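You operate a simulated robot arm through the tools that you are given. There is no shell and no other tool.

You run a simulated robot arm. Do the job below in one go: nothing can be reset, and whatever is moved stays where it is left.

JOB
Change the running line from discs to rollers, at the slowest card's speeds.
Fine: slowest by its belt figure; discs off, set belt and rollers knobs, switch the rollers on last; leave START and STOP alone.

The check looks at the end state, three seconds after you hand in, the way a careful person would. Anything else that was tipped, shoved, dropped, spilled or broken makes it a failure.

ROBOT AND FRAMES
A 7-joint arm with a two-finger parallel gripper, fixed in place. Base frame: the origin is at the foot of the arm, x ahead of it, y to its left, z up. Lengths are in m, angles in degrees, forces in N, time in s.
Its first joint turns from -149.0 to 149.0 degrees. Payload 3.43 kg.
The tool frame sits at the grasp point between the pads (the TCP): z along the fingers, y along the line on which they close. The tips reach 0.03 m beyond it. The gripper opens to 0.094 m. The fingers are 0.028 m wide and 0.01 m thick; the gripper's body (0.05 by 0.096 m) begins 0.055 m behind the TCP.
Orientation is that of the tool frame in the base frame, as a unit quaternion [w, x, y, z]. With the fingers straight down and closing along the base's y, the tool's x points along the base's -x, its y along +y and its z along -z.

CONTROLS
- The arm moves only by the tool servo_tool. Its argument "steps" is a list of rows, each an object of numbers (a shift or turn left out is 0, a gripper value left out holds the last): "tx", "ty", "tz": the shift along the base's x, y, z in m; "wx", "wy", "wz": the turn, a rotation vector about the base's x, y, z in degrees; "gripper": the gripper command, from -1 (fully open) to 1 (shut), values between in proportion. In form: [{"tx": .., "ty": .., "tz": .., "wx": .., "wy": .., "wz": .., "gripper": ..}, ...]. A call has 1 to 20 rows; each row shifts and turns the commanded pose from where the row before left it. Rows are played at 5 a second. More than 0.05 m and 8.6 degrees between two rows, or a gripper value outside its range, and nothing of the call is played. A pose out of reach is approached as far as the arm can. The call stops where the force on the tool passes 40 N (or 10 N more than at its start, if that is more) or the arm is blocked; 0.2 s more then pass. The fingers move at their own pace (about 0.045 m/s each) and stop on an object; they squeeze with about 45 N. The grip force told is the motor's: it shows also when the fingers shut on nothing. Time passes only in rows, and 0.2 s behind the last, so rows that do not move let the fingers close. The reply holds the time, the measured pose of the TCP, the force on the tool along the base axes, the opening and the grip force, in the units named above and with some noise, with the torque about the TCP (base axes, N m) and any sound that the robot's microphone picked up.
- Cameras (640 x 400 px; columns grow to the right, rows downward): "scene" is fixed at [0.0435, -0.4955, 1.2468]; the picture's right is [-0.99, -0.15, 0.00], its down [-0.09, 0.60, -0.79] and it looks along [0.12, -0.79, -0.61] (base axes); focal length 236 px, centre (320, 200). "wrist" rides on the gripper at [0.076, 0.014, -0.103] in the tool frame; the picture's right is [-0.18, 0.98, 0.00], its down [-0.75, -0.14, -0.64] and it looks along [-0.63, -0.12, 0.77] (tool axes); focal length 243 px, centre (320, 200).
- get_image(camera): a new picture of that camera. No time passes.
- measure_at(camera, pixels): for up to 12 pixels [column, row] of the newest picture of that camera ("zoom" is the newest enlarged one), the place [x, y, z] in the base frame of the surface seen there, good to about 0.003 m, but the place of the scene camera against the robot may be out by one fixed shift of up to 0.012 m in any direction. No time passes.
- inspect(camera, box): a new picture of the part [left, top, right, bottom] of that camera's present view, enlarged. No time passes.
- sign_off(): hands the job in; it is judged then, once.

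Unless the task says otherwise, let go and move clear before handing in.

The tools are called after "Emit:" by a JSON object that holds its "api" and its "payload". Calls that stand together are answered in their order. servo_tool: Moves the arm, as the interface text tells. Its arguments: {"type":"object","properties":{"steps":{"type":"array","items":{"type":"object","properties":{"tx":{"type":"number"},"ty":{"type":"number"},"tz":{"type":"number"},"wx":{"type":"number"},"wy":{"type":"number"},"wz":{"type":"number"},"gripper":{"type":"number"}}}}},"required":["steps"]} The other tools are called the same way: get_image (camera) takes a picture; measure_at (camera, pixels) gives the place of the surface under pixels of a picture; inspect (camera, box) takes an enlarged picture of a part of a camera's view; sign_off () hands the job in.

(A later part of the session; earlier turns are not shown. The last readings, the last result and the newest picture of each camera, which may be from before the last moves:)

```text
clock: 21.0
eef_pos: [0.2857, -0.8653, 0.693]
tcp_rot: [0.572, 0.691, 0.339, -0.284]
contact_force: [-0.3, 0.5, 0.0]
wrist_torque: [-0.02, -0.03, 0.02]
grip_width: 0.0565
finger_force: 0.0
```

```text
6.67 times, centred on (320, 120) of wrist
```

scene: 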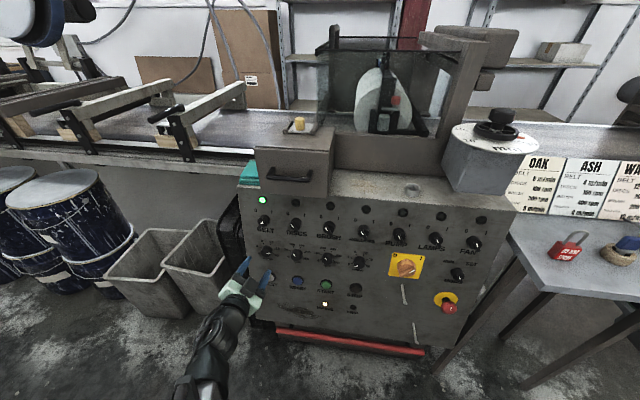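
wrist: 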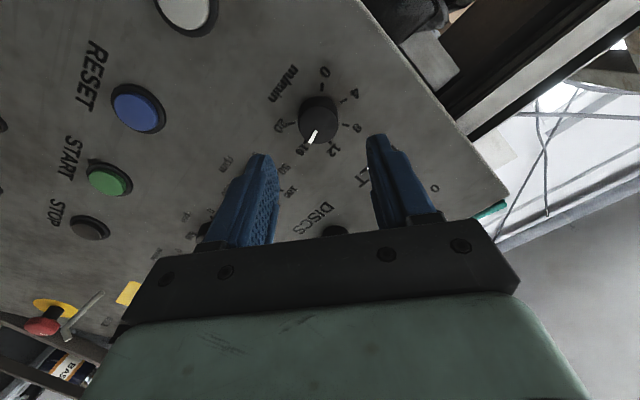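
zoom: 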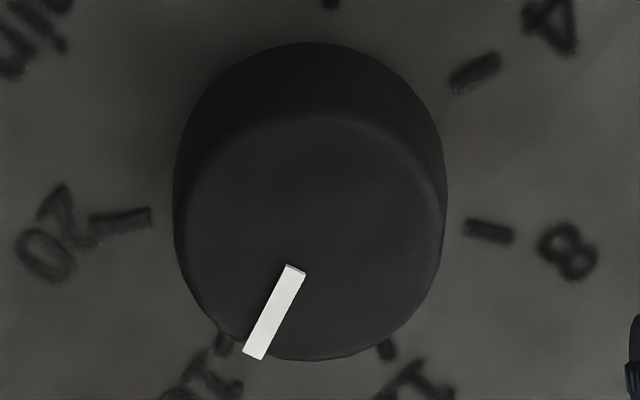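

The knob centre is about 1.5 mm low of my axis, and the mark reads about 72–73° against 4-tick ≈ −74°, so it needs about 146° counter-clockwise in total, in two grips. I'll correct and approach so the tips stop about 8 mm off the panel.

Emit:
{"api": "servo_tool", "payload": {"steps": [{"tx": 0.0003, "ty": 0.0003, "tz": -0.0015}, {"ty": -0.0197, "tz": -0.0037}, {"ty": -0.0197, "tz": -0.0037}, {"ty": -0.0197, "tz": -0.0037}, {}]}}

Emit:
{"api": "get_image", "payload": {"camera": "wrist"}}

```text
clock: 22.2
eef_pos: [0.2857, -0.9249, 0.6811]
tcp_rot: [0.572, 0.69, 0.34, -0.284]
contact_force: [0.7, -0.9, -0.4]
wrist_torque: [0.03, 0.01, 0.01]
grip_width: 0.0563
finger_force: 0.1
```

```text
taken
```

wrist: 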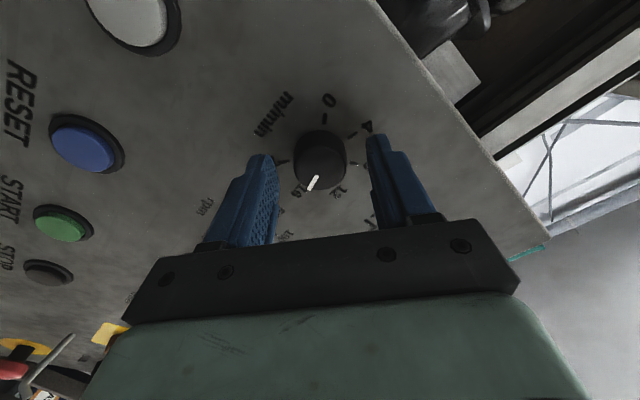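

The dial sits between the fingers at (320,160) with no contact. I'll close on it.

Emit:
{"api": "servo_tool", "payload": {"steps": [{"gripper": 1}, {}, {}, {}]}}

Emit:
{"api": "inspect", "payload": {"camera": "wrist", "box": [240, 100, 400, 200]}}

```text
clock: 23.2
eef_pos: [0.2847, -0.9236, 0.6806]
tcp_rot: [0.572, 0.691, 0.339, -0.283]
contact_force: [-3.0, 0.5, -2.0]
wrist_torque: [0.08, -0.01, -0.11]
grip_width: 0.0318
finger_force: 44.9
```

```text
4.00 times, centred on (320, 150) of wrist
```

zoom: 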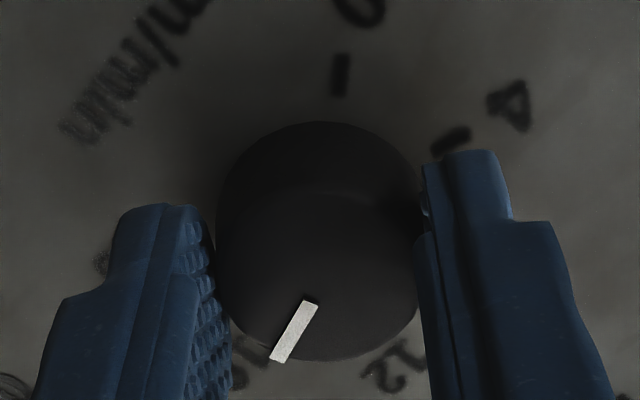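

The grip on the belt dial is solid (31.8 mm, 45 N). I'll turn it 73° counter-clockwise.

Emit:
{"api": "servo_tool", "payload": {"steps": [{"wy": 5.98, "wz": 1.13}, {"wy": 5.98, "wz": 1.13}, {"wy": 5.98, "wz": 1.13}, {"wy": 5.98, "wz": 1.13}, {"wy": 5.98, "wz": 1.13}, {"wy": 5.98, "wz": 1.13}, {"wy": 5.98, "wz": 1.13}, {"wy": 5.98, "wz": 1.13}, {"wy": 5.98, "wz": 1.13}, {"wy": 5.98, "wz": 1.13}, {"wy": 5.98, "wz": 1.13}, {"wy": 5.98, "wz": 1.13}, {}]}}

Emit:
{"api": "inspect", "payload": {"camera": "wrist", "box": [240, 100, 400, 200]}}

Emit:
{"api": "inspect", "payload": {"camera": "scene", "box": [240, 190, 352, 290]}}

```text
clock: 26.0
eef_pos: [0.2828, -0.9238, 0.6799]
tcp_rot: [0.291, 0.353, 0.683, -0.57]
contact_force: [-34.7, 3.7, -19.5]
wrist_torque: [0.57, 0.13, -0.92]
grip_width: 0.0317
finger_force: 45.1
```

```text
4.00 times, centred on (320, 150) of wrist
```

zoom: 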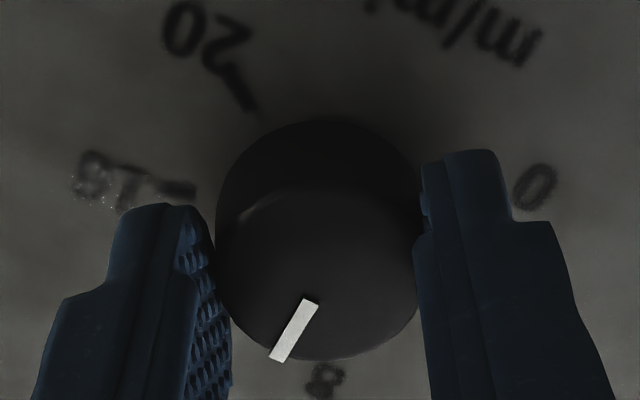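

```text
4.00 times, centred on (296, 240) of scene
```

zoom: 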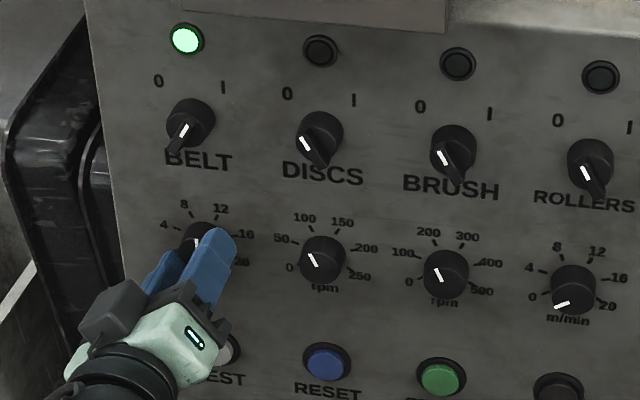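

The dial turned with the gripper without slipping; in the wrist view the 8 tick sits just right of the mark, so it reads a little above 8. I'll release, back off 40 mm, and roll back for the second grip, checking centring.

Emit:
{"api": "servo_tool", "payload": {"steps": [{"gripper": -0.2}, {}, {}, {"ty": 0.0197, "tz": 0.0037}, {"ty": 0.0197, "tz": 0.0037}, {"ty": 0.0197, "tz": 0.0037}, {}]}}

Emit:
{"api": "inspect", "payload": {"camera": "wrist", "box": [240, 60, 400, 160]}}

Emit:
{"api": "inspect", "payload": {"camera": "wrist", "box": [272, 90, 368, 150]}}

```text
clock: 27.6
eef_pos: [0.2864, -0.8653, 0.6925]
tcp_rot: [0.293, 0.352, 0.684, -0.568]
contact_force: [0.2, 0.6, 0.2]
wrist_torque: [-0.02, 0.02, -0.03]
grip_width: 0.0563
finger_force: 0.1
```

```text
4.00 times, centred on (320, 110) of wrist
```

zoom: 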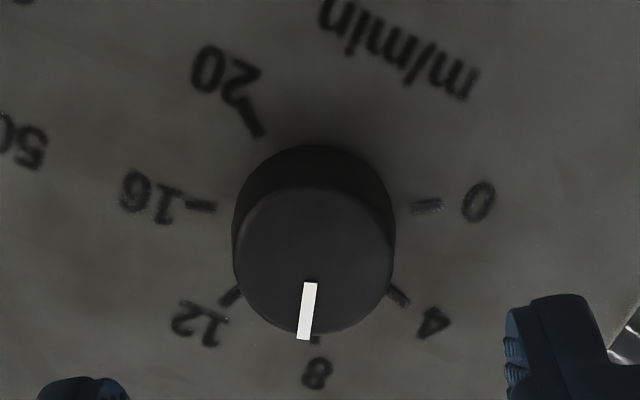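

```text
6.67 times, centred on (320, 120) of wrist
```

zoom: 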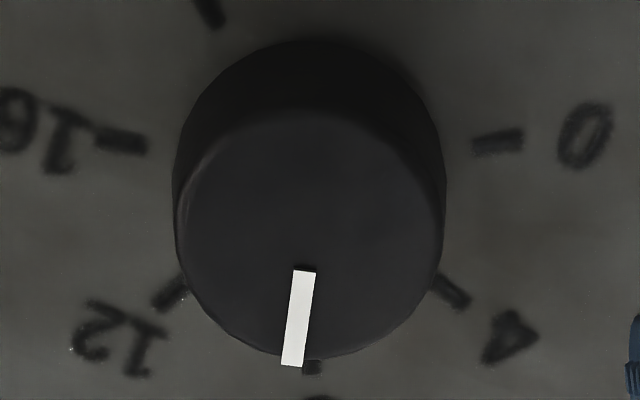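

The mark now sits about 7° past the 8 tick (around 8.5), so the knob crept about 17° on release because of the side load. I'll re-centre slightly toward −x, regrip and turn about 56° more, and this time relieve the side load before letting go.

Emit:
{"api": "servo_tool", "payload": {"steps": [{"wy": -7.805, "wz": -1.477}, {"wy": -7.805, "wz": -1.477}, {"wy": -7.805, "wz": -1.477}, {"wy": -7.805, "wz": -1.477}, {"wy": -7.805, "wz": -1.477}, {"wy": -7.805, "wz": -1.477}, {"wy": -7.805, "wz": -1.477}, {"wy": -7.805, "wz": -1.477}, {"tx": -0.0015, "tz": 0.0005}, {}]}}

Emit:
{"api": "inspect", "payload": {"camera": "wrist", "box": [272, 90, 368, 150]}}

```text
clock: 29.8
eef_pos: [0.2845, -0.8649, 0.691]
tcp_rot: [0.547, 0.66, 0.395, -0.33]
contact_force: [0.6, 0.3, -1.3]
wrist_torque: [-0.03, 0.0, 0.01]
grip_width: 0.0561
finger_force: 0.0
```

```text
6.67 times, centred on (320, 120) of wrist
```

zoom: 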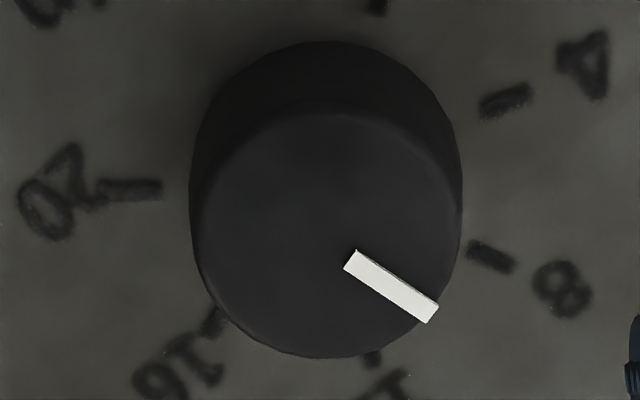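

The knob centre now shows about 1.5 px right of the axis, so I slightly over-corrected. I'll nudge back by under 1 mm and recheck the pose reading.

Emit:
{"api": "servo_tool", "payload": {"steps": [{"tx": 0.0006, "tz": 0.0008}, {}]}}

Emit:
{"api": "inspect", "payload": {"camera": "wrist", "box": [272, 90, 368, 150]}}

```text
clock: 30.4
eef_pos: [0.2857, -0.8643, 0.6928]
tcp_rot: [0.547, 0.66, 0.396, -0.329]
contact_force: [-0.6, -1.3, -0.4]
wrist_torque: [0.04, -0.04, -0.02]
grip_width: 0.0563
finger_force: 0.1
```

```text
6.67 times, centred on (320, 120) of wrist
```

zoom: 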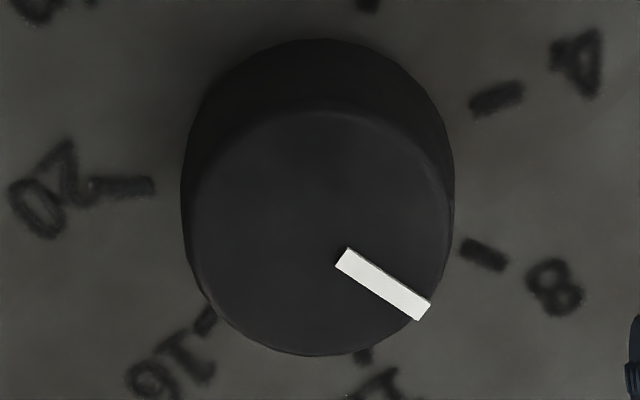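

The knob centre is now at col ≈ 320.1, on axis. I'll approach and close.

Emit:
{"api": "servo_tool", "payload": {"steps": [{"ty": -0.0197, "tz": -0.0037}, {"ty": -0.0197, "tz": -0.0037}, {"ty": -0.0197, "tz": -0.0037}, {}, {"gripper": 1}, {}, {}, {}]}}

Emit:
{"api": "inspect", "payload": {"camera": "wrist", "box": [240, 100, 400, 200]}}

```text
clock: 32.2
eef_pos: [0.2849, -0.9247, 0.6812]
tcp_rot: [0.546, 0.661, 0.394, -0.33]
contact_force: [-2.4, -1.6, 1.4]
wrist_torque: [0.08, 0.03, 0.01]
grip_width: 0.0324
finger_force: 44.8
```

```text
4.00 times, centred on (320, 150) of wrist
```

zoom: 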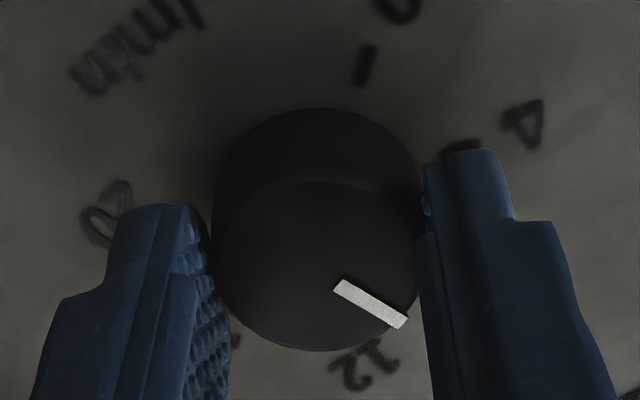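

The grip is good (32.4 mm) with little side force, and the mark is unchanged at about −17.6°. I'll turn 56° counter-clockwise.

Emit:
{"api": "servo_tool", "payload": {"steps": [{"wy": 5.505, "wz": 1.042}, {"wy": 5.505, "wz": 1.042}, {"wy": 5.505, "wz": 1.042}, {"wy": 5.505, "wz": 1.042}, {"wy": 5.505, "wz": 1.042}, {"wy": 5.505, "wz": 1.042}, {"wy": 5.505, "wz": 1.042}, {"wy": 5.505, "wz": 1.042}, {"wy": 5.505, "wz": 1.042}, {"wy": 5.505, "wz": 1.042}, {}]}}

Emit:
{"api": "inspect", "payload": {"camera": "wrist", "box": [240, 100, 400, 200]}}

```text
clock: 34.6
eef_pos: [0.2848, -0.926, 0.682]
tcp_rot: [0.329, 0.396, 0.659, -0.549]
contact_force: [-3.5, -23.6, 4.5]
wrist_torque: [-0.41, 0.02, -0.08]
grip_width: 0.0321
finger_force: 44.8
```

```text
4.00 times, centred on (320, 150) of wrist
```

zoom: 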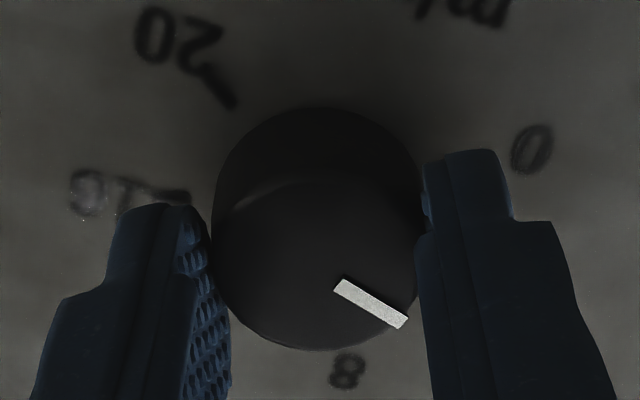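

Side forces stayed small this time (only −23 N along the normal), so centring was good. I'll open, back off and check the mark against the 4 tick.

Emit:
{"api": "servo_tool", "payload": {"steps": [{"ty": -0.0012, "tz": -0.0002}, {"gripper": -0.2}, {}, {}, {"ty": 0.0197, "tz": 0.0037}, {"ty": 0.0197, "tz": 0.0037}, {"ty": 0.0197, "tz": 0.0037}, {}]}}

Emit:
{"api": "inspect", "payload": {"camera": "wrist", "box": [272, 90, 368, 150]}}

Emit:
{"api": "inspect", "payload": {"camera": "scene", "box": [240, 230, 304, 270]}}

```text
clock: 36.4
eef_pos: [0.2845, -0.8665, 0.6934]
tcp_rot: [0.329, 0.396, 0.659, -0.548]
contact_force: [-0.7, -0.1, 0.7]
wrist_torque: [0.01, 0.0, 0.0]
grip_width: 0.0564
finger_force: 0.1
```

```text
6.67 times, centred on (320, 120) of wrist
```

zoom: 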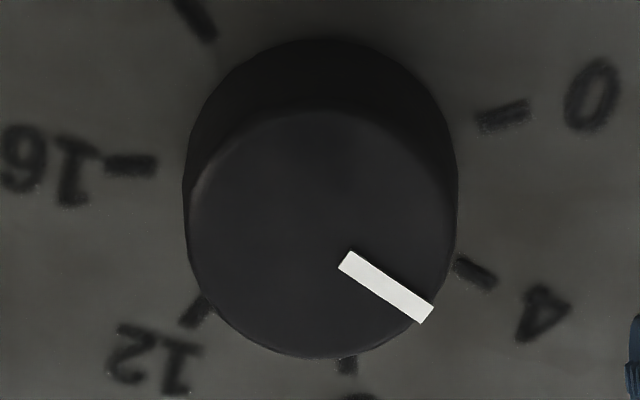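

```text
10.00 times, centred on (272, 250) of scene
```

zoom: 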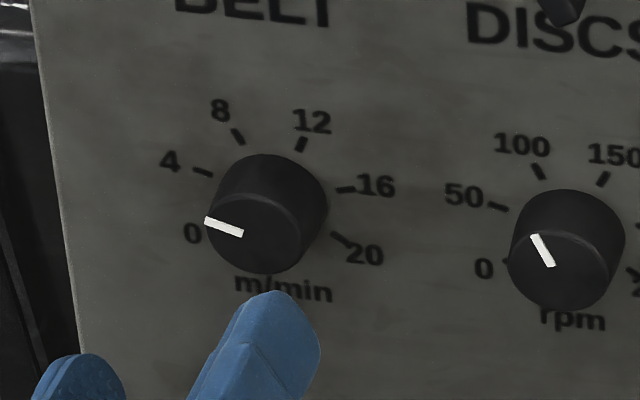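

In the scene view the belt mark is nearly parallel to the 4 tick. To check without parallax, I'll roll the camera so the mark and 4 tick line up vertically in the wrist view.

Emit:
{"api": "servo_tool", "payload": {"steps": [{"ty": 0.01, "wy": 7.37, "wz": 1.395}, {"wy": 7.37, "wz": 1.395}, {"wy": 7.37, "wz": 1.395}, {"wy": 7.37, "wz": 1.395}, {"wy": 7.37, "wz": 1.395}, {"wy": 7.37, "wz": 1.395}, {}]}}

Emit:
{"api": "get_image", "payload": {"camera": "wrist"}}

Emit:
{"api": "inspect", "payload": {"camera": "wrist", "box": [272, 80, 368, 140]}}

```text
clock: 38.0
eef_pos: [0.2851, -0.8562, 0.6926]
tcp_rot: [0.094, 0.112, 0.761, -0.633]
contact_force: [0.1, -0.5, 0.1]
wrist_torque: [0.0, 0.02, 0.02]
grip_width: 0.0566
finger_force: 0.1
```

```text
taken
```

wrist: 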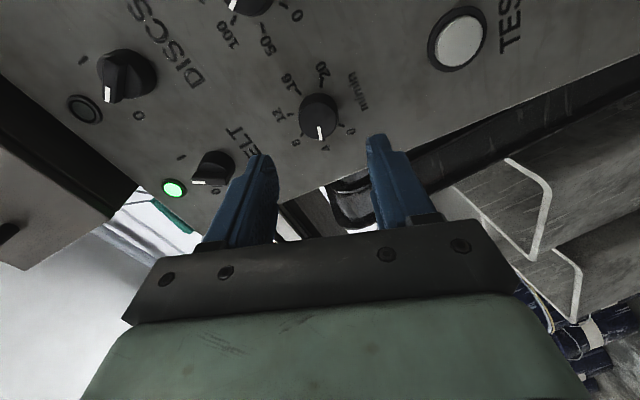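

```text
6.67 times, centred on (320, 110) of wrist
```

zoom: 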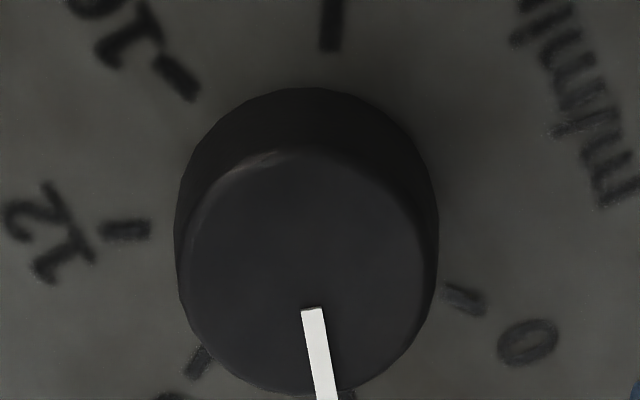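

Emit:
{"api": "inspect", "payload": {"camera": "wrist", "box": [288, 110, 352, 150]}}

Emit:
{"api": "inspect", "payload": {"camera": "wrist", "box": [272, 95, 368, 155]}}

```text
10.00 times, centred on (320, 130) of wrist
```

zoom: 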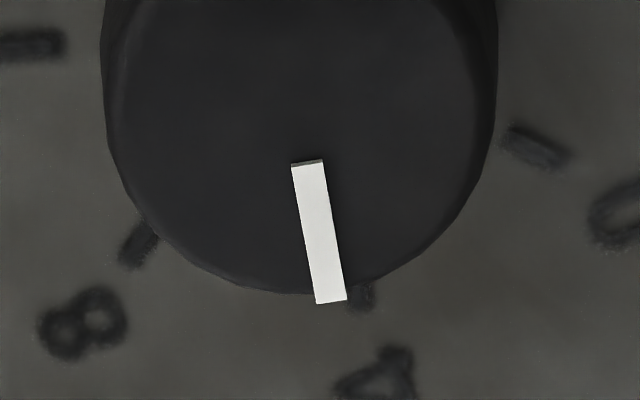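

```text
6.67 times, centred on (320, 125) of wrist
```

zoom: 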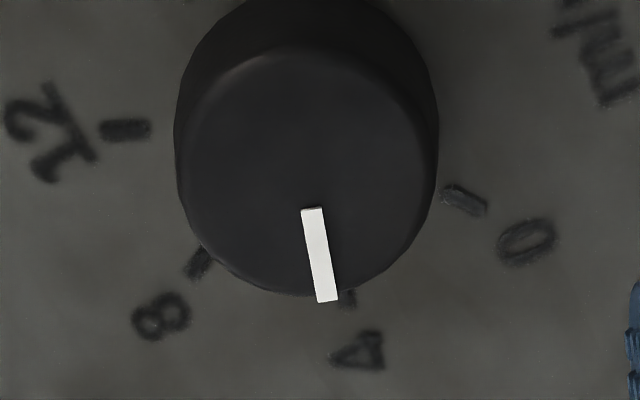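

With ρ ≈ −74° the mark tip (327,302) lies slightly left of the 4 tick (348,298), so the belt reads about 4.2, roughly 2–3° short. I'll regrip here, well centred, and nudge it 2.7° counter-clockwise.

Emit:
{"api": "servo_tool", "payload": {"steps": [{"tx": -0.0004, "tz": 0.0013}, {"ty": -0.0197, "tz": -0.0037}, {"ty": -0.0197, "tz": -0.0037}, {"ty": -0.0197, "tz": -0.0037}, {"ty": -0.0092, "tz": -0.0017}, {}]}}

Emit:
{"api": "inspect", "payload": {"camera": "wrist", "box": [240, 100, 400, 200]}}

```text
clock: 39.4
eef_pos: [0.2858, -0.9251, 0.681]
tcp_rot: [0.095, 0.113, 0.761, -0.632]
contact_force: [0.7, -1.0, -0.7]
wrist_torque: [-0.01, -0.02, 0.02]
grip_width: 0.0563
finger_force: 0.0
```

```text
4.00 times, centred on (320, 150) of wrist
```

zoom: 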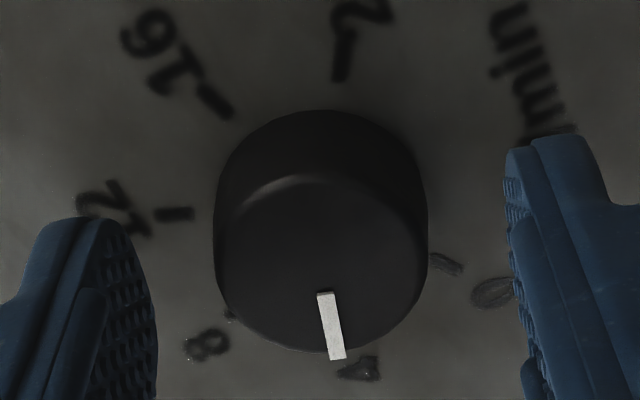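

The knob is centred (col ≈ 320.4) with no contact. I'll close, nudge 2.7° counter-clockwise, and read the forces before opening.

Emit:
{"api": "servo_tool", "payload": {"steps": [{"gripper": 1}, {}, {}, {}, {"wy": 1.327, "wz": 0.251}, {"wy": 1.327, "wz": 0.251}, {}]}}

Emit:
{"api": "inspect", "payload": {"camera": "wrist", "box": [240, 100, 400, 200]}}

```text
clock: 41.0
eef_pos: [0.285, -0.9239, 0.681]
tcp_rot: [0.079, 0.093, 0.763, -0.635]
contact_force: [4.6, 1.8, 1.2]
wrist_torque: [-0.02, 0.08, -0.55]
grip_width: 0.0326
finger_force: 45.1
```

```text
4.00 times, centred on (320, 150) of wrist
```

zoom: 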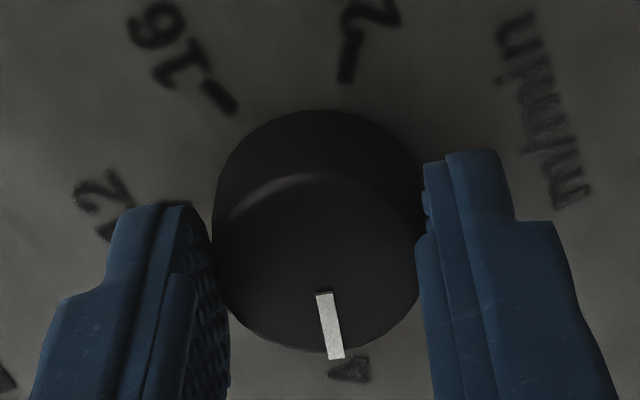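

The knob moved with the fingers and side force is only a few N. I'll release, back off and re-check.

Emit:
{"api": "servo_tool", "payload": {"steps": [{"gripper": -0.2}, {}, {}, {"ty": 0.0197, "tz": 0.0037}, {"ty": 0.0197, "tz": 0.0037}, {"ty": 0.0197, "tz": 0.0037}, {}]}}

Emit:
{"api": "inspect", "payload": {"camera": "wrist", "box": [272, 95, 368, 155]}}

Emit:
{"api": "inspect", "payload": {"camera": "scene", "box": [240, 230, 304, 270]}}

```text
clock: 42.6
eef_pos: [0.2854, -0.8655, 0.6915]
tcp_rot: [0.08, 0.096, 0.763, -0.634]
contact_force: [-0.3, 0.9, -0.2]
wrist_torque: [0.02, 0.02, 0.0]
grip_width: 0.0563
finger_force: 0.1
```

```text
6.67 times, centred on (320, 125) of wrist
```

zoom: 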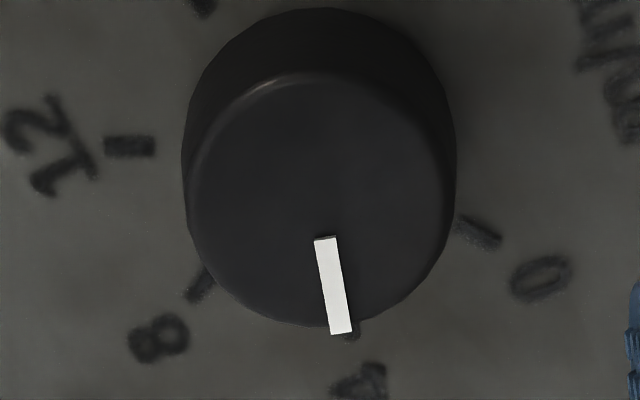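

```text
10.00 times, centred on (272, 250) of scene
```

zoom: 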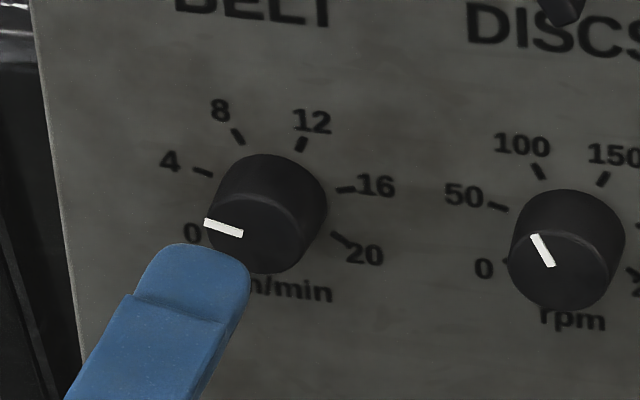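

The 4 tick (354,333) now lines up with the mark (341,333) to within about 1°, so belt reads about 4.07. Next I'll slide across to the rollers dial (x ≈ 0.0003), rolling to −25° for a 50° clockwise turn.

Emit:
{"api": "servo_tool", "payload": {"steps": [{"ty": 0.01, "tz": 0.001}, {"tx": -0.0356, "wy": -6.29, "wz": -1.19}, {"tx": -0.0356, "wy": -6.29, "wz": -1.19}, {"tx": -0.0356, "wy": -6.29, "wz": -1.19}, {"tx": -0.0356, "wy": -6.29, "wz": -1.19}, {"tx": -0.0356, "wy": -6.29, "wz": -1.19}, {"tx": -0.0356, "wy": -6.29, "wz": -1.19}, {"tx": -0.0356, "wy": -6.29, "wz": -1.19}, {"tx": -0.0356, "wy": -6.29, "wz": -1.19}, {"ty": -0.01}, {}]}}

Emit:
{"api": "get_image", "payload": {"camera": "wrist"}}

Emit:
{"api": "inspect", "payload": {"camera": "wrist", "box": [272, 90, 368, 150]}}

Emit:
{"api": "get_image", "payload": {"camera": "scene"}}

```text
clock: 45.0
eef_pos: [0.0641, -0.8698, 0.7095]
tcp_rot: [0.339, 0.423, 0.644, -0.54]
contact_force: [0.1, -0.2, -0.1]
wrist_torque: [0.01, 0.01, 0.02]
grip_width: 0.0563
finger_force: 0.0
out of reach, approached as far as the arm can: row 7, 8, 9, 10
```

```text
taken
```

wrist: 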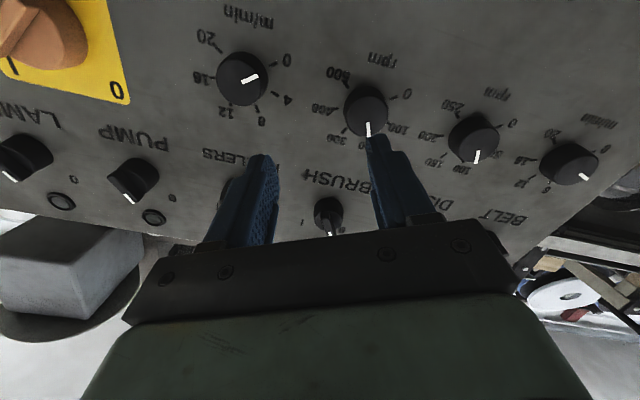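

```text
6.67 times, centred on (320, 120) of wrist
```

zoom: 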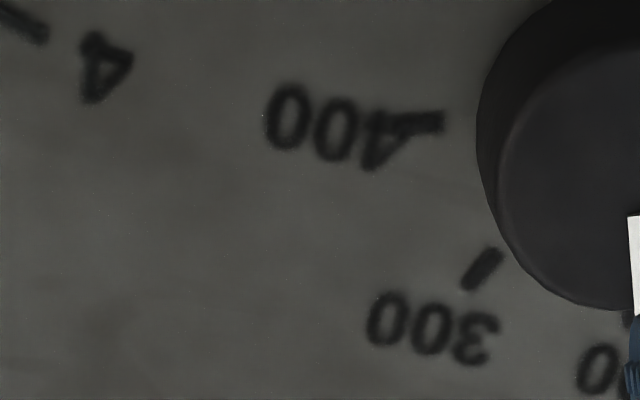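

```text
taken
```

scene: 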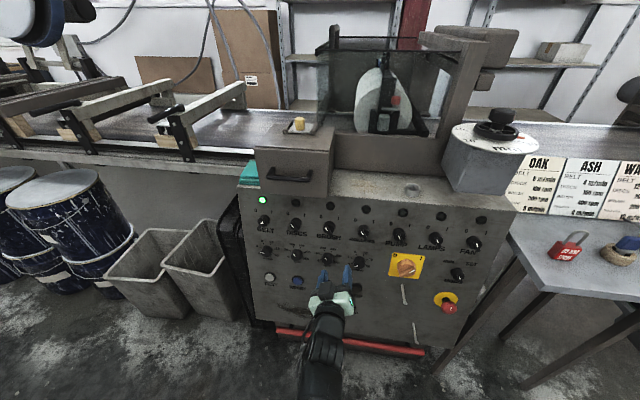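

The arm reported out of reach and stopped at x = 0.064, with the tips clear over the brush column (brush dial at 365,110). I'll see whether it settles by itself, without other motion, before choosing another route.

Emit:
{"api": "servo_tool", "payload": {"steps": [{}, {}, {}]}}

```text
clock: 45.8
eef_pos: [0.0652, -0.8712, 0.7098]
tcp_rot: [0.337, 0.424, 0.643, -0.541]
contact_force: [0.0, -0.5, 0.1]
wrist_torque: [0.01, -0.02, -0.02]
grip_width: 0.0564
finger_force: 0.1
```

It is stationary at x = 0.065 with no contact. I'll back away from the panel and unroll toward the neutral wrist attitude that worked earlier.

Emit:
{"api": "servo_tool", "payload": {"steps": [{"ty": 0.03}, {"ty": 0.03}, {"tx": 0.03}, {"tx": 0.03}, {}]}}

Emit:
{"api": "get_image", "payload": {"camera": "scene"}}

```text
clock: 47.0
eef_pos: [0.1372, -0.8105, 0.7133]
tcp_rot: [0.346, 0.417, 0.646, -0.538]
contact_force: [-0.2, -0.6, 0.5]
wrist_torque: [0.01, -0.02, 0.01]
grip_width: 0.0562
finger_force: 0.0
out of reach, approached as far as the arm can: row 1, 2
```

```text
taken
```

scene: 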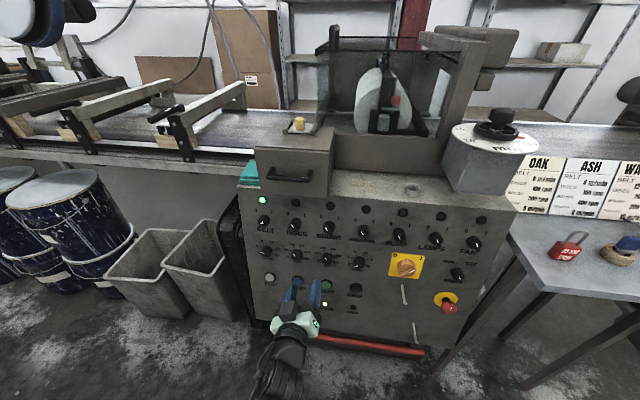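

Backing off worked, and the commanded pose follows the actual one when clamped. I'll roll back to 0° and then probe toward x = 0 at a safe distance from the panel.

Emit:
{"api": "servo_tool", "payload": {"steps": [{"wy": -6.4, "wz": -1.2}, {"wy": -6.4, "wz": -1.2}, {"wy": -6.4, "wz": -1.2}, {"wy": -6.4, "wz": -1.2}, {"tx": -0.03}, {"tx": -0.03}, {"tx": -0.03}, {"tx": -0.03}, {}]}}

```text
clock: 49.0
eef_pos: [0.0484, -0.8043, 0.6908]
tcp_rot: [0.413, 0.602, 0.534, -0.426]
contact_force: [0.1, 0.3, 0.4]
wrist_torque: [-0.01, 0.0, -0.04]
grip_width: 0.0566
finger_force: 0.0
out of reach, approached as far as the arm can: row 7, 8
```

Near x = 0.05 the wrist hits a limit: the tool has pitched down to about 17°. I'll test whether extending toward the panel, still clear at more than 5 cm off it between columns, recovers the right attitude.

Emit:
{"api": "servo_tool", "payload": {"steps": [{"ty": -0.03}, {"ty": -0.03, "wx": -2}, {"wx": -2}, {"wx": -2}, {}]}}

Emit:
{"api": "get_image", "payload": {"camera": "wrist"}}

Emit:
{"api": "get_image", "payload": {"camera": "scene"}}

```text
clock: 50.2
eef_pos: [0.0594, -0.8733, 0.7177]
tcp_rot: [0.496, 0.567, 0.472, -0.458]
contact_force: [0.5, 0.2, -0.3]
wrist_torque: [0.01, 0.01, 0.0]
grip_width: 0.0563
finger_force: 0.0
out of reach, approached as far as the arm can: row 1, 2, 4
```

```text
taken
```

wrist: 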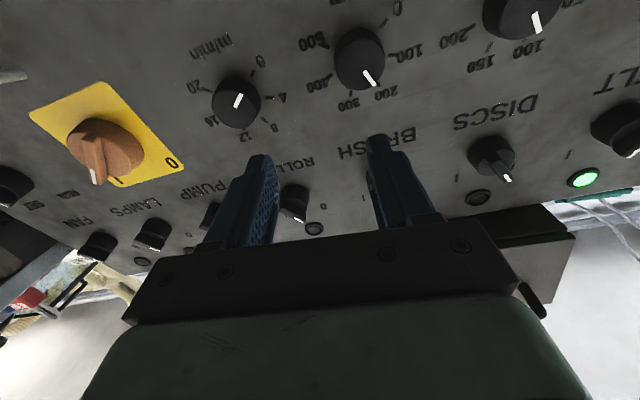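

```text
taken
```

scene: 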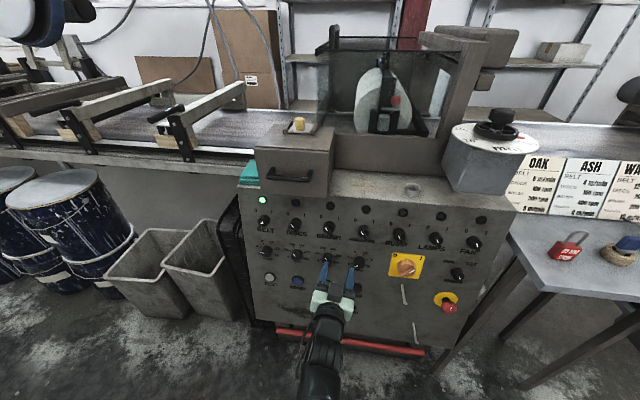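

The attitude is a few degrees off and the solver behaves erratically here, which suggests a wrist singularity near x ≈ 0. I'll restore the exact facing orientation and then creep in x with small steps to see how far it tracks.

Emit:
{"api": "servo_tool", "payload": {"steps": [{"tx": 0.01, "wx": 1.93, "wy": 2.43, "wz": 1.28}, {"tx": 0.01, "wx": 1.93, "wy": 2.43, "wz": 1.28}, {"wx": 1.93, "wy": 2.43, "wz": 1.28}, {}, {}]}}

```text
clock: 51.4
eef_pos: [0.0816, -0.8721, 0.7168]
tcp_rot: [0.452, 0.546, 0.542, -0.45]
contact_force: [0.0, 0.3, -0.1]
wrist_torque: [0.01, 0.01, -0.01]
grip_width: 0.0563
finger_force: 0.0
```

Orientation is exact again at x = 0.082. Now I'll creep −x in 8 mm steps.

Emit:
{"api": "servo_tool", "payload": {"steps": [{"tx": -0.008}, {"tx": -0.008}, {"tx": -0.008}, {"tx": -0.008}, {"tx": -0.008}, {"tx": -0.008}, {}, {}]}}

```text
clock: 53.2
eef_pos: [0.0724, -0.8681, 0.7093]
tcp_rot: [0.432, 0.561, 0.546, -0.448]
contact_force: [0.1, 0.3, 0.2]
wrist_torque: [-0.02, -0.01, -0.02]
grip_width: 0.0562
finger_force: 0.0
out of reach, approached as far as the arm can: row 1, 2, 3, 4, 5, 6
```

Even an 8 mm step fails here, so with the tool exactly on the normal there is a dead zone around x ≈ 0. I'll try pitching the tool about 14° further down, which still lets the pads close sideways on a knob, and then move to x = 0.

Emit:
{"api": "servo_tool", "payload": {"steps": [{"tx": 0.02}, {"tx": 0.01, "ty": 0.02, "wx": 5}, {"wx": 5}, {"wx": 5}, {}, {"tx": -0.02}, {"tx": -0.02}, {"tx": -0.02}, {}]}}

```text
clock: 55.2
eef_pos: [0.0413, -0.8511, 0.7168]
tcp_rot: [0.406, 0.581, 0.57, -0.414]
contact_force: [0.6, 0.6, -0.1]
wrist_torque: [0.02, 0.0, 0.02]
grip_width: 0.0566
finger_force: 0.0
out of reach, approached as far as the arm can: row 3, 4, 8
```

Pitched 19° down, the arm now reaches x = 0.041, so the extra pitch helps. I'll pitch a bit more and continue toward x = 0.

Emit:
{"api": "servo_tool", "payload": {"steps": [{"tx": 0.005, "wx": 4}, {"wx": 4}, {}, {"tx": -0.015}, {"tx": -0.015}, {"tx": -0.015}, {}]}}

```text
clock: 56.8
eef_pos: [-0.0037, -0.8511, 0.7177]
tcp_rot: [0.364, 0.609, 0.598, -0.373]
contact_force: [-0.8, 0.0, -0.5]
wrist_torque: [0.01, -0.01, 0.02]
grip_width: 0.0562
finger_force: 0.1
out of reach, approached as far as the arm can: row 1
```

The tool now reaches x ≈ −0.004 with pitch 27°, about 16.5° off the normal. I'll ease the pitch back in small steps here to find the smallest tilt that still tracks.

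Emit:
{"api": "servo_tool", "payload": {"steps": [{"tx": 0.004, "ty": -0.015, "tz": -0.003}, {"wx": -2}, {"wx": -2}, {}]}}

Emit:
{"api": "get_image", "payload": {"camera": "wrist"}}

```text
clock: 57.8
eef_pos: [0.0012, -0.8673, 0.7144]
tcp_rot: [0.386, 0.595, 0.585, -0.394]
contact_force: [-0.1, 0.6, -0.1]
wrist_torque: [0.04, 0.02, 0.0]
grip_width: 0.0562
finger_force: 0.1
```

```text
taken
```

wrist: 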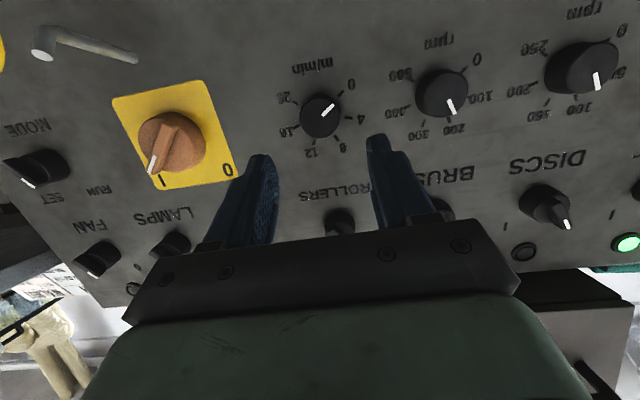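

Pitch 23° tracks fine at x ≈ 0.001, and the rollers dial is at (321,115) on axis. I'll try easing a few more degrees.

Emit:
{"api": "servo_tool", "payload": {"steps": [{"wx": -2}, {"wx": -2}, {}]}}

```text
clock: 58.6
eef_pos: [0.002, -0.8678, 0.7159]
tcp_rot: [0.403, 0.584, 0.575, -0.408]
contact_force: [1.7, -0.6, 0.1]
wrist_torque: [0.01, 0.0, 0.0]
grip_width: 0.0565
finger_force: 0.1
```

Pitch 20° (about 9° off the normal) still tracks without complaint. I'll shift down to put the tool axis through the dial and roll 25° counter-clockwise about the panel normal, moving the TCP along the cone.

Emit:
{"api": "servo_tool", "payload": {"steps": [{"tx": -0.0015, "tz": -0.005}, {"tz": -0.005}, {"tx": 0.0015, "tz": -0.0002, "wy": 6.14, "wz": 1.16}, {"tx": 0.0015, "tz": -0.0002, "wy": 6.14, "wz": 1.16}, {"tx": 0.0014, "tz": -0.0004, "wy": 6.14, "wz": 1.16}, {"tx": 0.0014, "tz": -0.0004, "wy": 6.14, "wz": 1.16}, {}]}}

Emit:
{"api": "get_image", "payload": {"camera": "wrist"}}

Emit:
{"api": "inspect", "payload": {"camera": "wrist", "box": [256, 80, 384, 160]}}

```text
clock: 60.2
eef_pos: [0.0051, -0.8663, 0.7031]
tcp_rot: [0.292, 0.456, 0.667, -0.511]
contact_force: [0.0, -0.9, -0.8]
wrist_torque: [-0.03, 0.02, 0.0]
grip_width: 0.0564
finger_force: 0.1
```

```text
taken
```

wrist: 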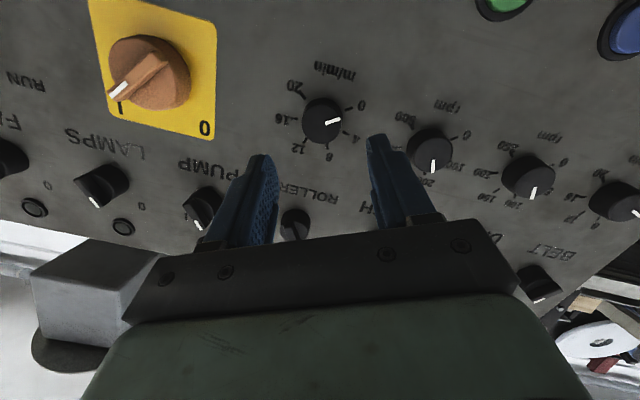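

```text
5.00 times, centred on (320, 120) of wrist
```

zoom: 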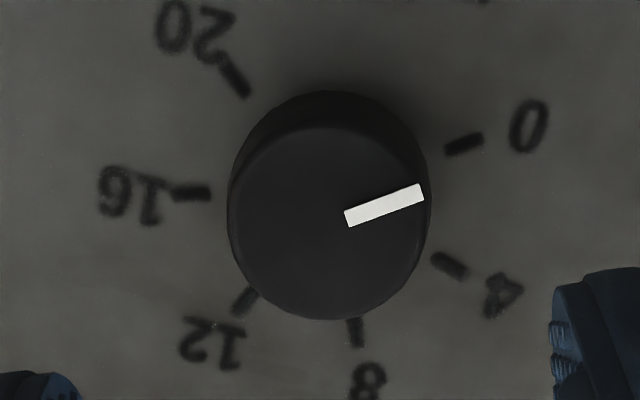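

The roll about the normal works, with the dial at (322,124) and the tool axis at about (320,124). I'll shift 1.5 mm sideways and approach along the tool axis.

Emit:
{"api": "servo_tool", "payload": {"steps": [{"tx": 0.0014, "ty": 0.0001, "tz": -0.0006}, {"tx": -0.00156, "ty": -0.0193, "tz": -0.00623}, {"tx": -0.00156, "ty": -0.0193, "tz": -0.00623}, {"tx": -0.00156, "ty": -0.0193, "tz": -0.00623}, {}]}}

Emit:
{"api": "inspect", "payload": {"camera": "wrist", "box": [240, 100, 400, 200]}}

```text
clock: 61.4
eef_pos: [0.0012, -0.9235, 0.6832]
tcp_rot: [0.292, 0.457, 0.667, -0.511]
contact_force: [-1.0, 0.2, -0.3]
wrist_torque: [0.01, -0.02, -0.04]
grip_width: 0.0563
finger_force: 0.0
```

```text
4.00 times, centred on (320, 150) of wrist
```

zoom: 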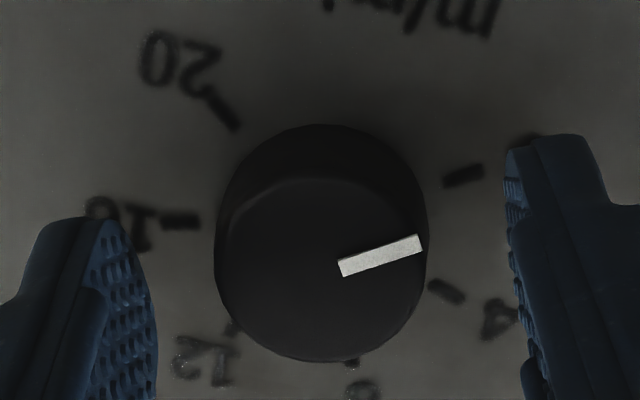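

The dial is centred between the fingers (col ≈ 320.6), nothing flagged and no contact. I'll close on it.

Emit:
{"api": "servo_tool", "payload": {"steps": [{"gripper": 1}, {}, {}, {}]}}

Emit:
{"api": "inspect", "payload": {"camera": "wrist", "box": [240, 100, 400, 200]}}

```text
clock: 62.4
eef_pos: [0.001, -0.9253, 0.6837]
tcp_rot: [0.292, 0.457, 0.667, -0.511]
contact_force: [-0.2, 0.3, 0.1]
wrist_torque: [-0.02, -0.01, 0.01]
grip_width: 0.0325
finger_force: 45.4
```

```text
4.00 times, centred on (320, 150) of wrist
```

zoom: 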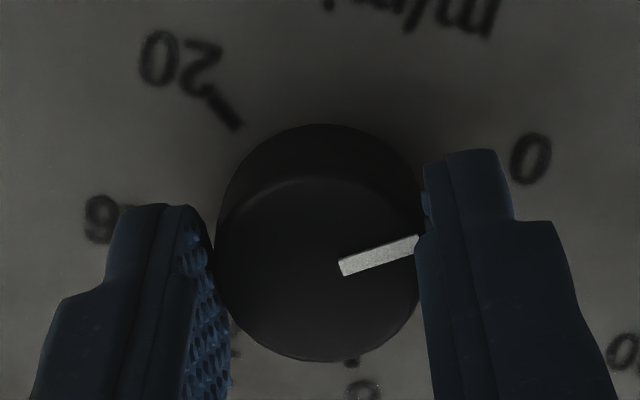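

The grip is clean (32.5 mm, no side force). I'll turn clockwise about the normal, 22° first, and check the forces.

Emit:
{"api": "servo_tool", "payload": {"steps": [{"tx": -0.00036, "wy": -5.461, "wz": -1.028}, {"tx": -0.00036, "wy": -5.461, "wz": -1.028}, {"tx": -0.00036, "wy": -5.461, "wz": -1.028}, {"tx": -0.00036, "wy": -5.461, "wz": -1.028}, {}]}}

```text
clock: 63.6
eef_pos: [-0.0017, -0.9261, 0.6846]
tcp_rot: [0.396, 0.568, 0.584, -0.424]
contact_force: [3.6, 2.9, 1.3]
wrist_torque: [0.01, -0.06, 0.31]
grip_width: 0.0325
finger_force: 45.2
```

Forces stay small (about 5 N) and tracking is good after 22°. I'll turn the remaining 28°.

Emit:
{"api": "servo_tool", "payload": {"steps": [{"tx": -0.00036, "wy": -5.461, "wz": -1.028}, {"tx": -0.00036, "wy": -5.461, "wz": -1.028}, {"tx": -0.00036, "wy": -5.461, "wz": -1.028}, {"tx": -0.00036, "wy": -5.461, "wz": -1.028}, {"tx": -0.00036, "wy": -5.461, "wz": -1.028}, {}]}}

Emit:
{"api": "inspect", "payload": {"camera": "wrist", "box": [240, 100, 400, 200]}}

Emit:
{"api": "inspect", "payload": {"camera": "scene", "box": [310, 220, 406, 280]}}

```text
clock: 65.0
eef_pos: [-0.0004, -0.9243, 0.6838]
tcp_rot: [0.502, 0.679, 0.447, -0.296]
contact_force: [13.4, -4.1, 2.3]
wrist_torque: [-0.18, -0.1, 0.3]
grip_width: 0.0328
finger_force: 45.3
```

```text
4.00 times, centred on (320, 150) of wrist
```

zoom: 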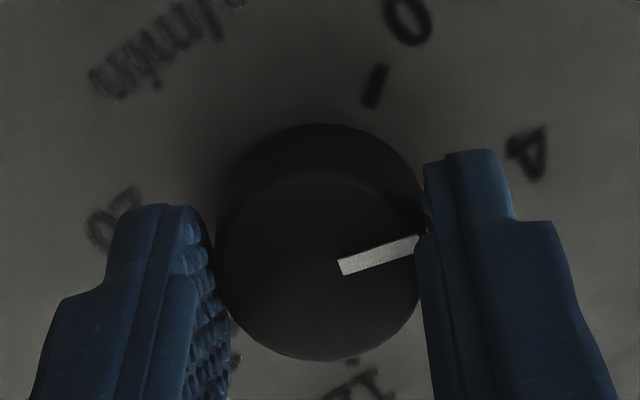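

```text
6.67 times, centred on (358, 250) of scene
```

zoom: 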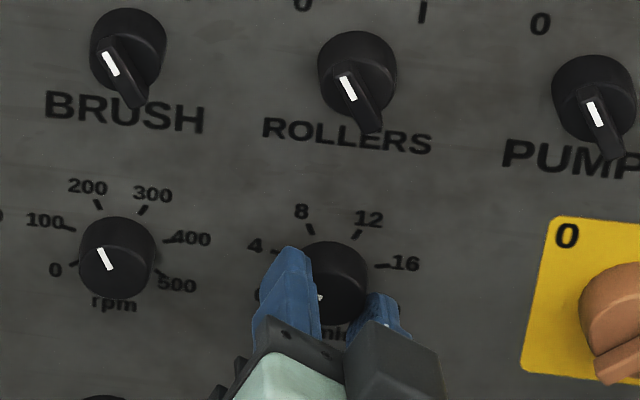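

The dial moved with the gripper, with 13 N of side load left. I'll relieve that by 1 mm, open, and back out along the tool axis.

Emit:
{"api": "servo_tool", "payload": {"steps": [{"tx": 0.001}, {}, {"gripper": -0.2}, {}, {}, {"tx": -0.00094, "ty": 0.0189, "tz": 0.0064}, {"tx": -0.00094, "ty": 0.0189, "tz": 0.0064}, {"tx": -0.00094, "ty": 0.0189, "tz": 0.0064}, {}]}}

Emit:
{"api": "inspect", "payload": {"camera": "wrist", "box": [256, 80, 384, 160]}}

Emit:
{"api": "inspect", "payload": {"camera": "scene", "box": [325, 240, 389, 280]}}

```text
clock: 67.0
eef_pos: [-0.0043, -0.8684, 0.7029]
tcp_rot: [0.502, 0.678, 0.448, -0.296]
contact_force: [0.3, -0.1, 0.2]
wrist_torque: [0.01, 0.02, -0.05]
grip_width: 0.0565
finger_force: 0.1
```

```text
5.00 times, centred on (320, 120) of wrist
```

zoom: 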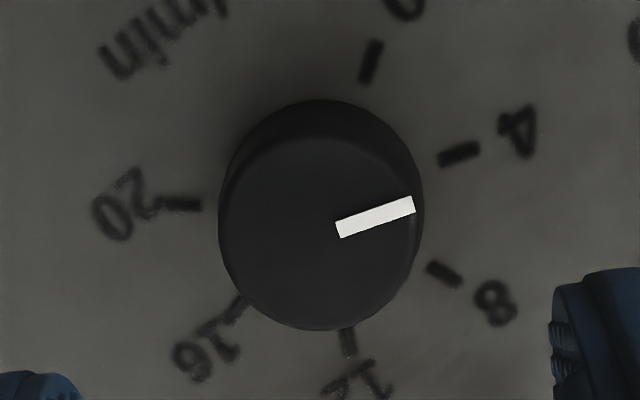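

```text
10.00 times, centred on (357, 260) of scene
```

zoom: 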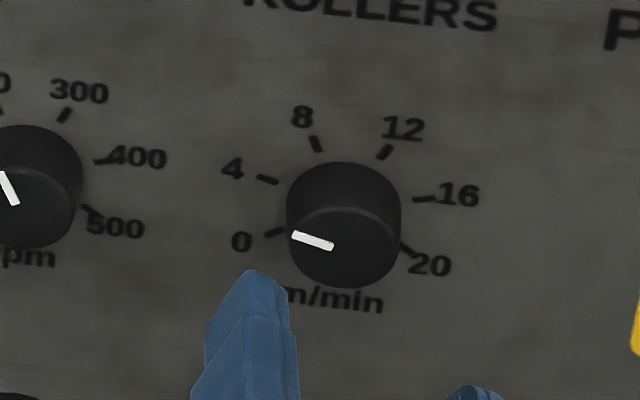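

In the scene zoom the rollers mark is now parallel to the 4 tick, and in the wrist view it has the same relation to 4 that it had to 0 before, so rollers reads about 4.0. Next I'll rise to a pre-grasp at the rollers selector, rolled 30° counter-clockwise to match its ridge.

Emit:
{"api": "servo_tool", "payload": {"steps": [{"tx": 0.0014, "ty": -0.0008, "tz": 0.01414, "wy": 6.758, "wz": 1.272}, {"tx": 0.0014, "ty": -0.0008, "tz": 0.01414, "wy": 6.758, "wz": 1.272}, {"tx": 0.0014, "ty": -0.0008, "tz": 0.01414, "wy": 6.758, "wz": 1.272}, {"tx": 0.0014, "ty": -0.0008, "tz": 0.01414, "wy": 6.758, "wz": 1.272}, {"tx": 0.0014, "ty": -0.0008, "tz": 0.01414, "wy": 6.758, "wz": 1.272}, {"tx": 0.0014, "ty": -0.0008, "tz": 0.01414, "wy": 6.758, "wz": 1.272}, {"tx": 0.0014, "ty": -0.0008, "tz": 0.01414, "wy": 6.758, "wz": 1.272}, {"tx": 0.0014, "ty": -0.0008, "tz": 0.01414, "wy": 6.758, "wz": 1.272}, {}]}}

Emit:
{"api": "get_image", "payload": {"camera": "wrist"}}

Emit:
{"api": "get_image", "payload": {"camera": "scene"}}

```text
clock: 69.0
eef_pos: [0.0071, -0.8727, 0.8169]
tcp_rot: [0.267, 0.428, 0.683, -0.529]
contact_force: [0.8, -0.2, -0.3]
wrist_torque: [-0.01, 0.01, -0.02]
grip_width: 0.0563
finger_force: 0.1
```

```text
taken
```

wrist: 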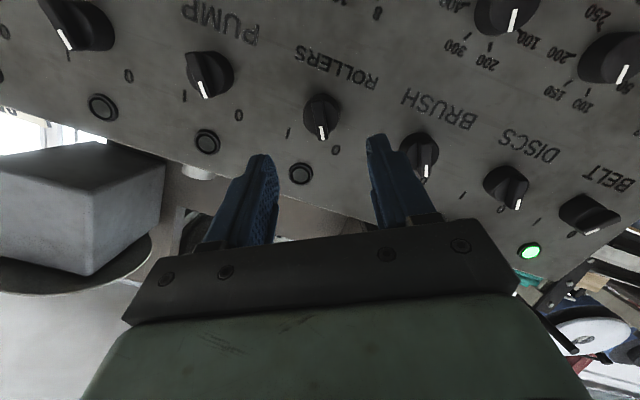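

```text
taken
```

scene: 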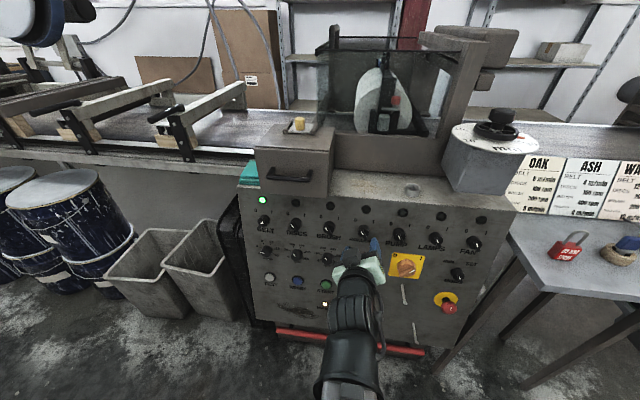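

It tracked with no flags; the rollers selector is at (322,118) with its mark running nearly vertical in the image. I'll zoom for fine alignment.

Emit:
{"api": "inspect", "payload": {"camera": "wrist", "box": [272, 90, 368, 150]}}

```text
6.67 times, centred on (320, 120) of wrist
```

zoom: 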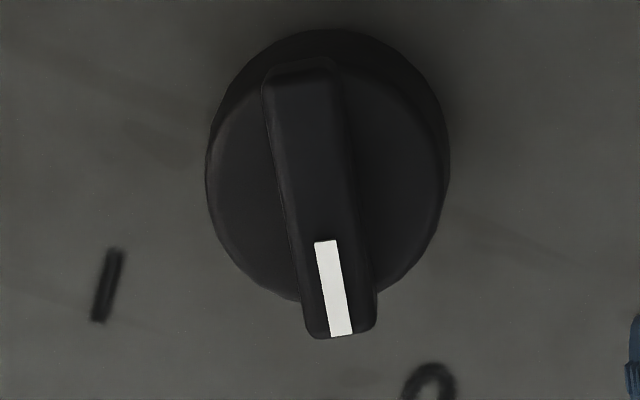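

The ridge centre is at col ≈ 320.2 (on axis) and its angle is within about 2° of mine. I'll make a small trim and approach along the tool axis, stopping short to check depth.

Emit:
{"api": "servo_tool", "payload": {"steps": [{"tx": -0.0005, "ty": 0.0003, "tz": -0.0008, "wy": -1.47, "wz": -0.28}, {"tx": -0.00153, "ty": -0.01648, "tz": -0.00519}, {"tx": -0.00153, "ty": -0.01648, "tz": -0.00519}, {"tx": -0.00153, "ty": -0.01648, "tz": -0.00519}, {}]}}

Emit:
{"api": "inspect", "payload": {"camera": "wrist", "box": [240, 110, 400, 210]}}

```text
clock: 70.2
eef_pos: [0.0032, -0.9236, 0.7995]
tcp_rot: [0.274, 0.438, 0.677, -0.524]
contact_force: [0.0, 1.5, -0.4]
wrist_torque: [-0.04, 0.0, -0.02]
grip_width: 0.0565
finger_force: 0.0
```

```text
4.00 times, centred on (320, 160) of wrist
```

zoom: 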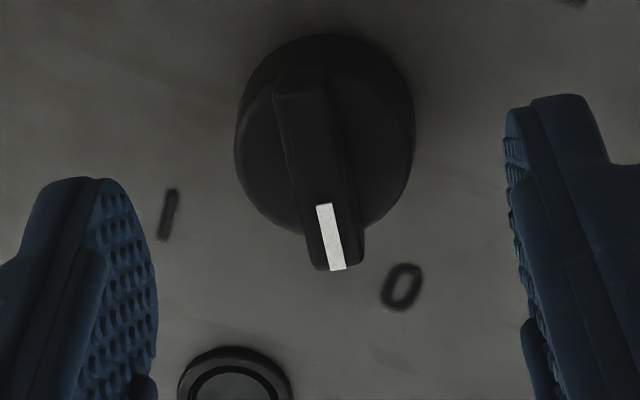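

The ridge top is about level with the fingertips (ridge centre ~row 155.5) and well centred. I'll advance 8 mm and close.

Emit:
{"api": "servo_tool", "payload": {"steps": [{"tx": -0.00035, "ty": -0.0038, "tz": -0.0012}, {"tx": -0.00035, "ty": -0.0038, "tz": -0.0012}, {}]}}

Emit:
{"api": "inspect", "payload": {"camera": "wrist", "box": [240, 110, 400, 210]}}

```text
clock: 71.0
eef_pos: [0.0022, -0.9317, 0.797]
tcp_rot: [0.273, 0.438, 0.678, -0.524]
contact_force: [0.7, -0.6, 0.5]
wrist_torque: [-0.03, 0.01, 0.04]
grip_width: 0.0565
finger_force: 0.0
```

```text
4.00 times, centred on (320, 160) of wrist
```

zoom: 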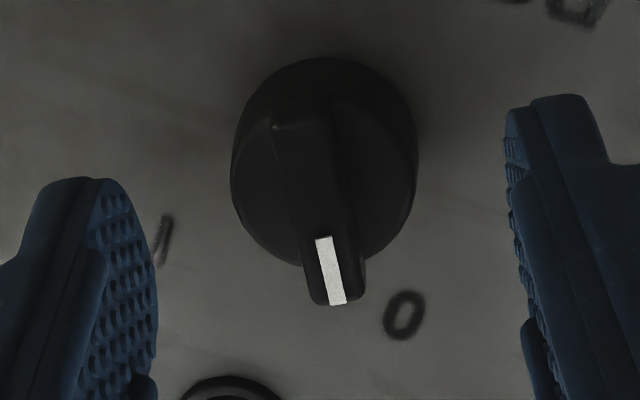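

No contact, and the ridge now sits about 7 mm inside the fingertips. I'll close on it.

Emit:
{"api": "servo_tool", "payload": {"steps": [{"tx": -0.0001, "ty": -0.001, "tz": -0.0003, "gripper": 1}, {}, {}, {}, {}]}}

Emit:
{"api": "inspect", "payload": {"camera": "wrist", "box": [240, 110, 400, 210]}}

```text
clock: 72.2
eef_pos: [0.0032, -0.9332, 0.7975]
tcp_rot: [0.275, 0.438, 0.676, -0.524]
contact_force: [1.6, 1.1, 0.0]
wrist_torque: [0.12, -0.08, 0.36]
grip_width: 0.009
finger_force: 43.1
```

```text
4.00 times, centred on (320, 160) of wrist
```

zoom: 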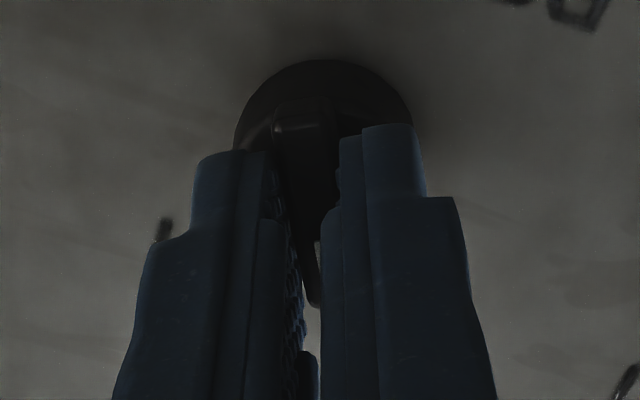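

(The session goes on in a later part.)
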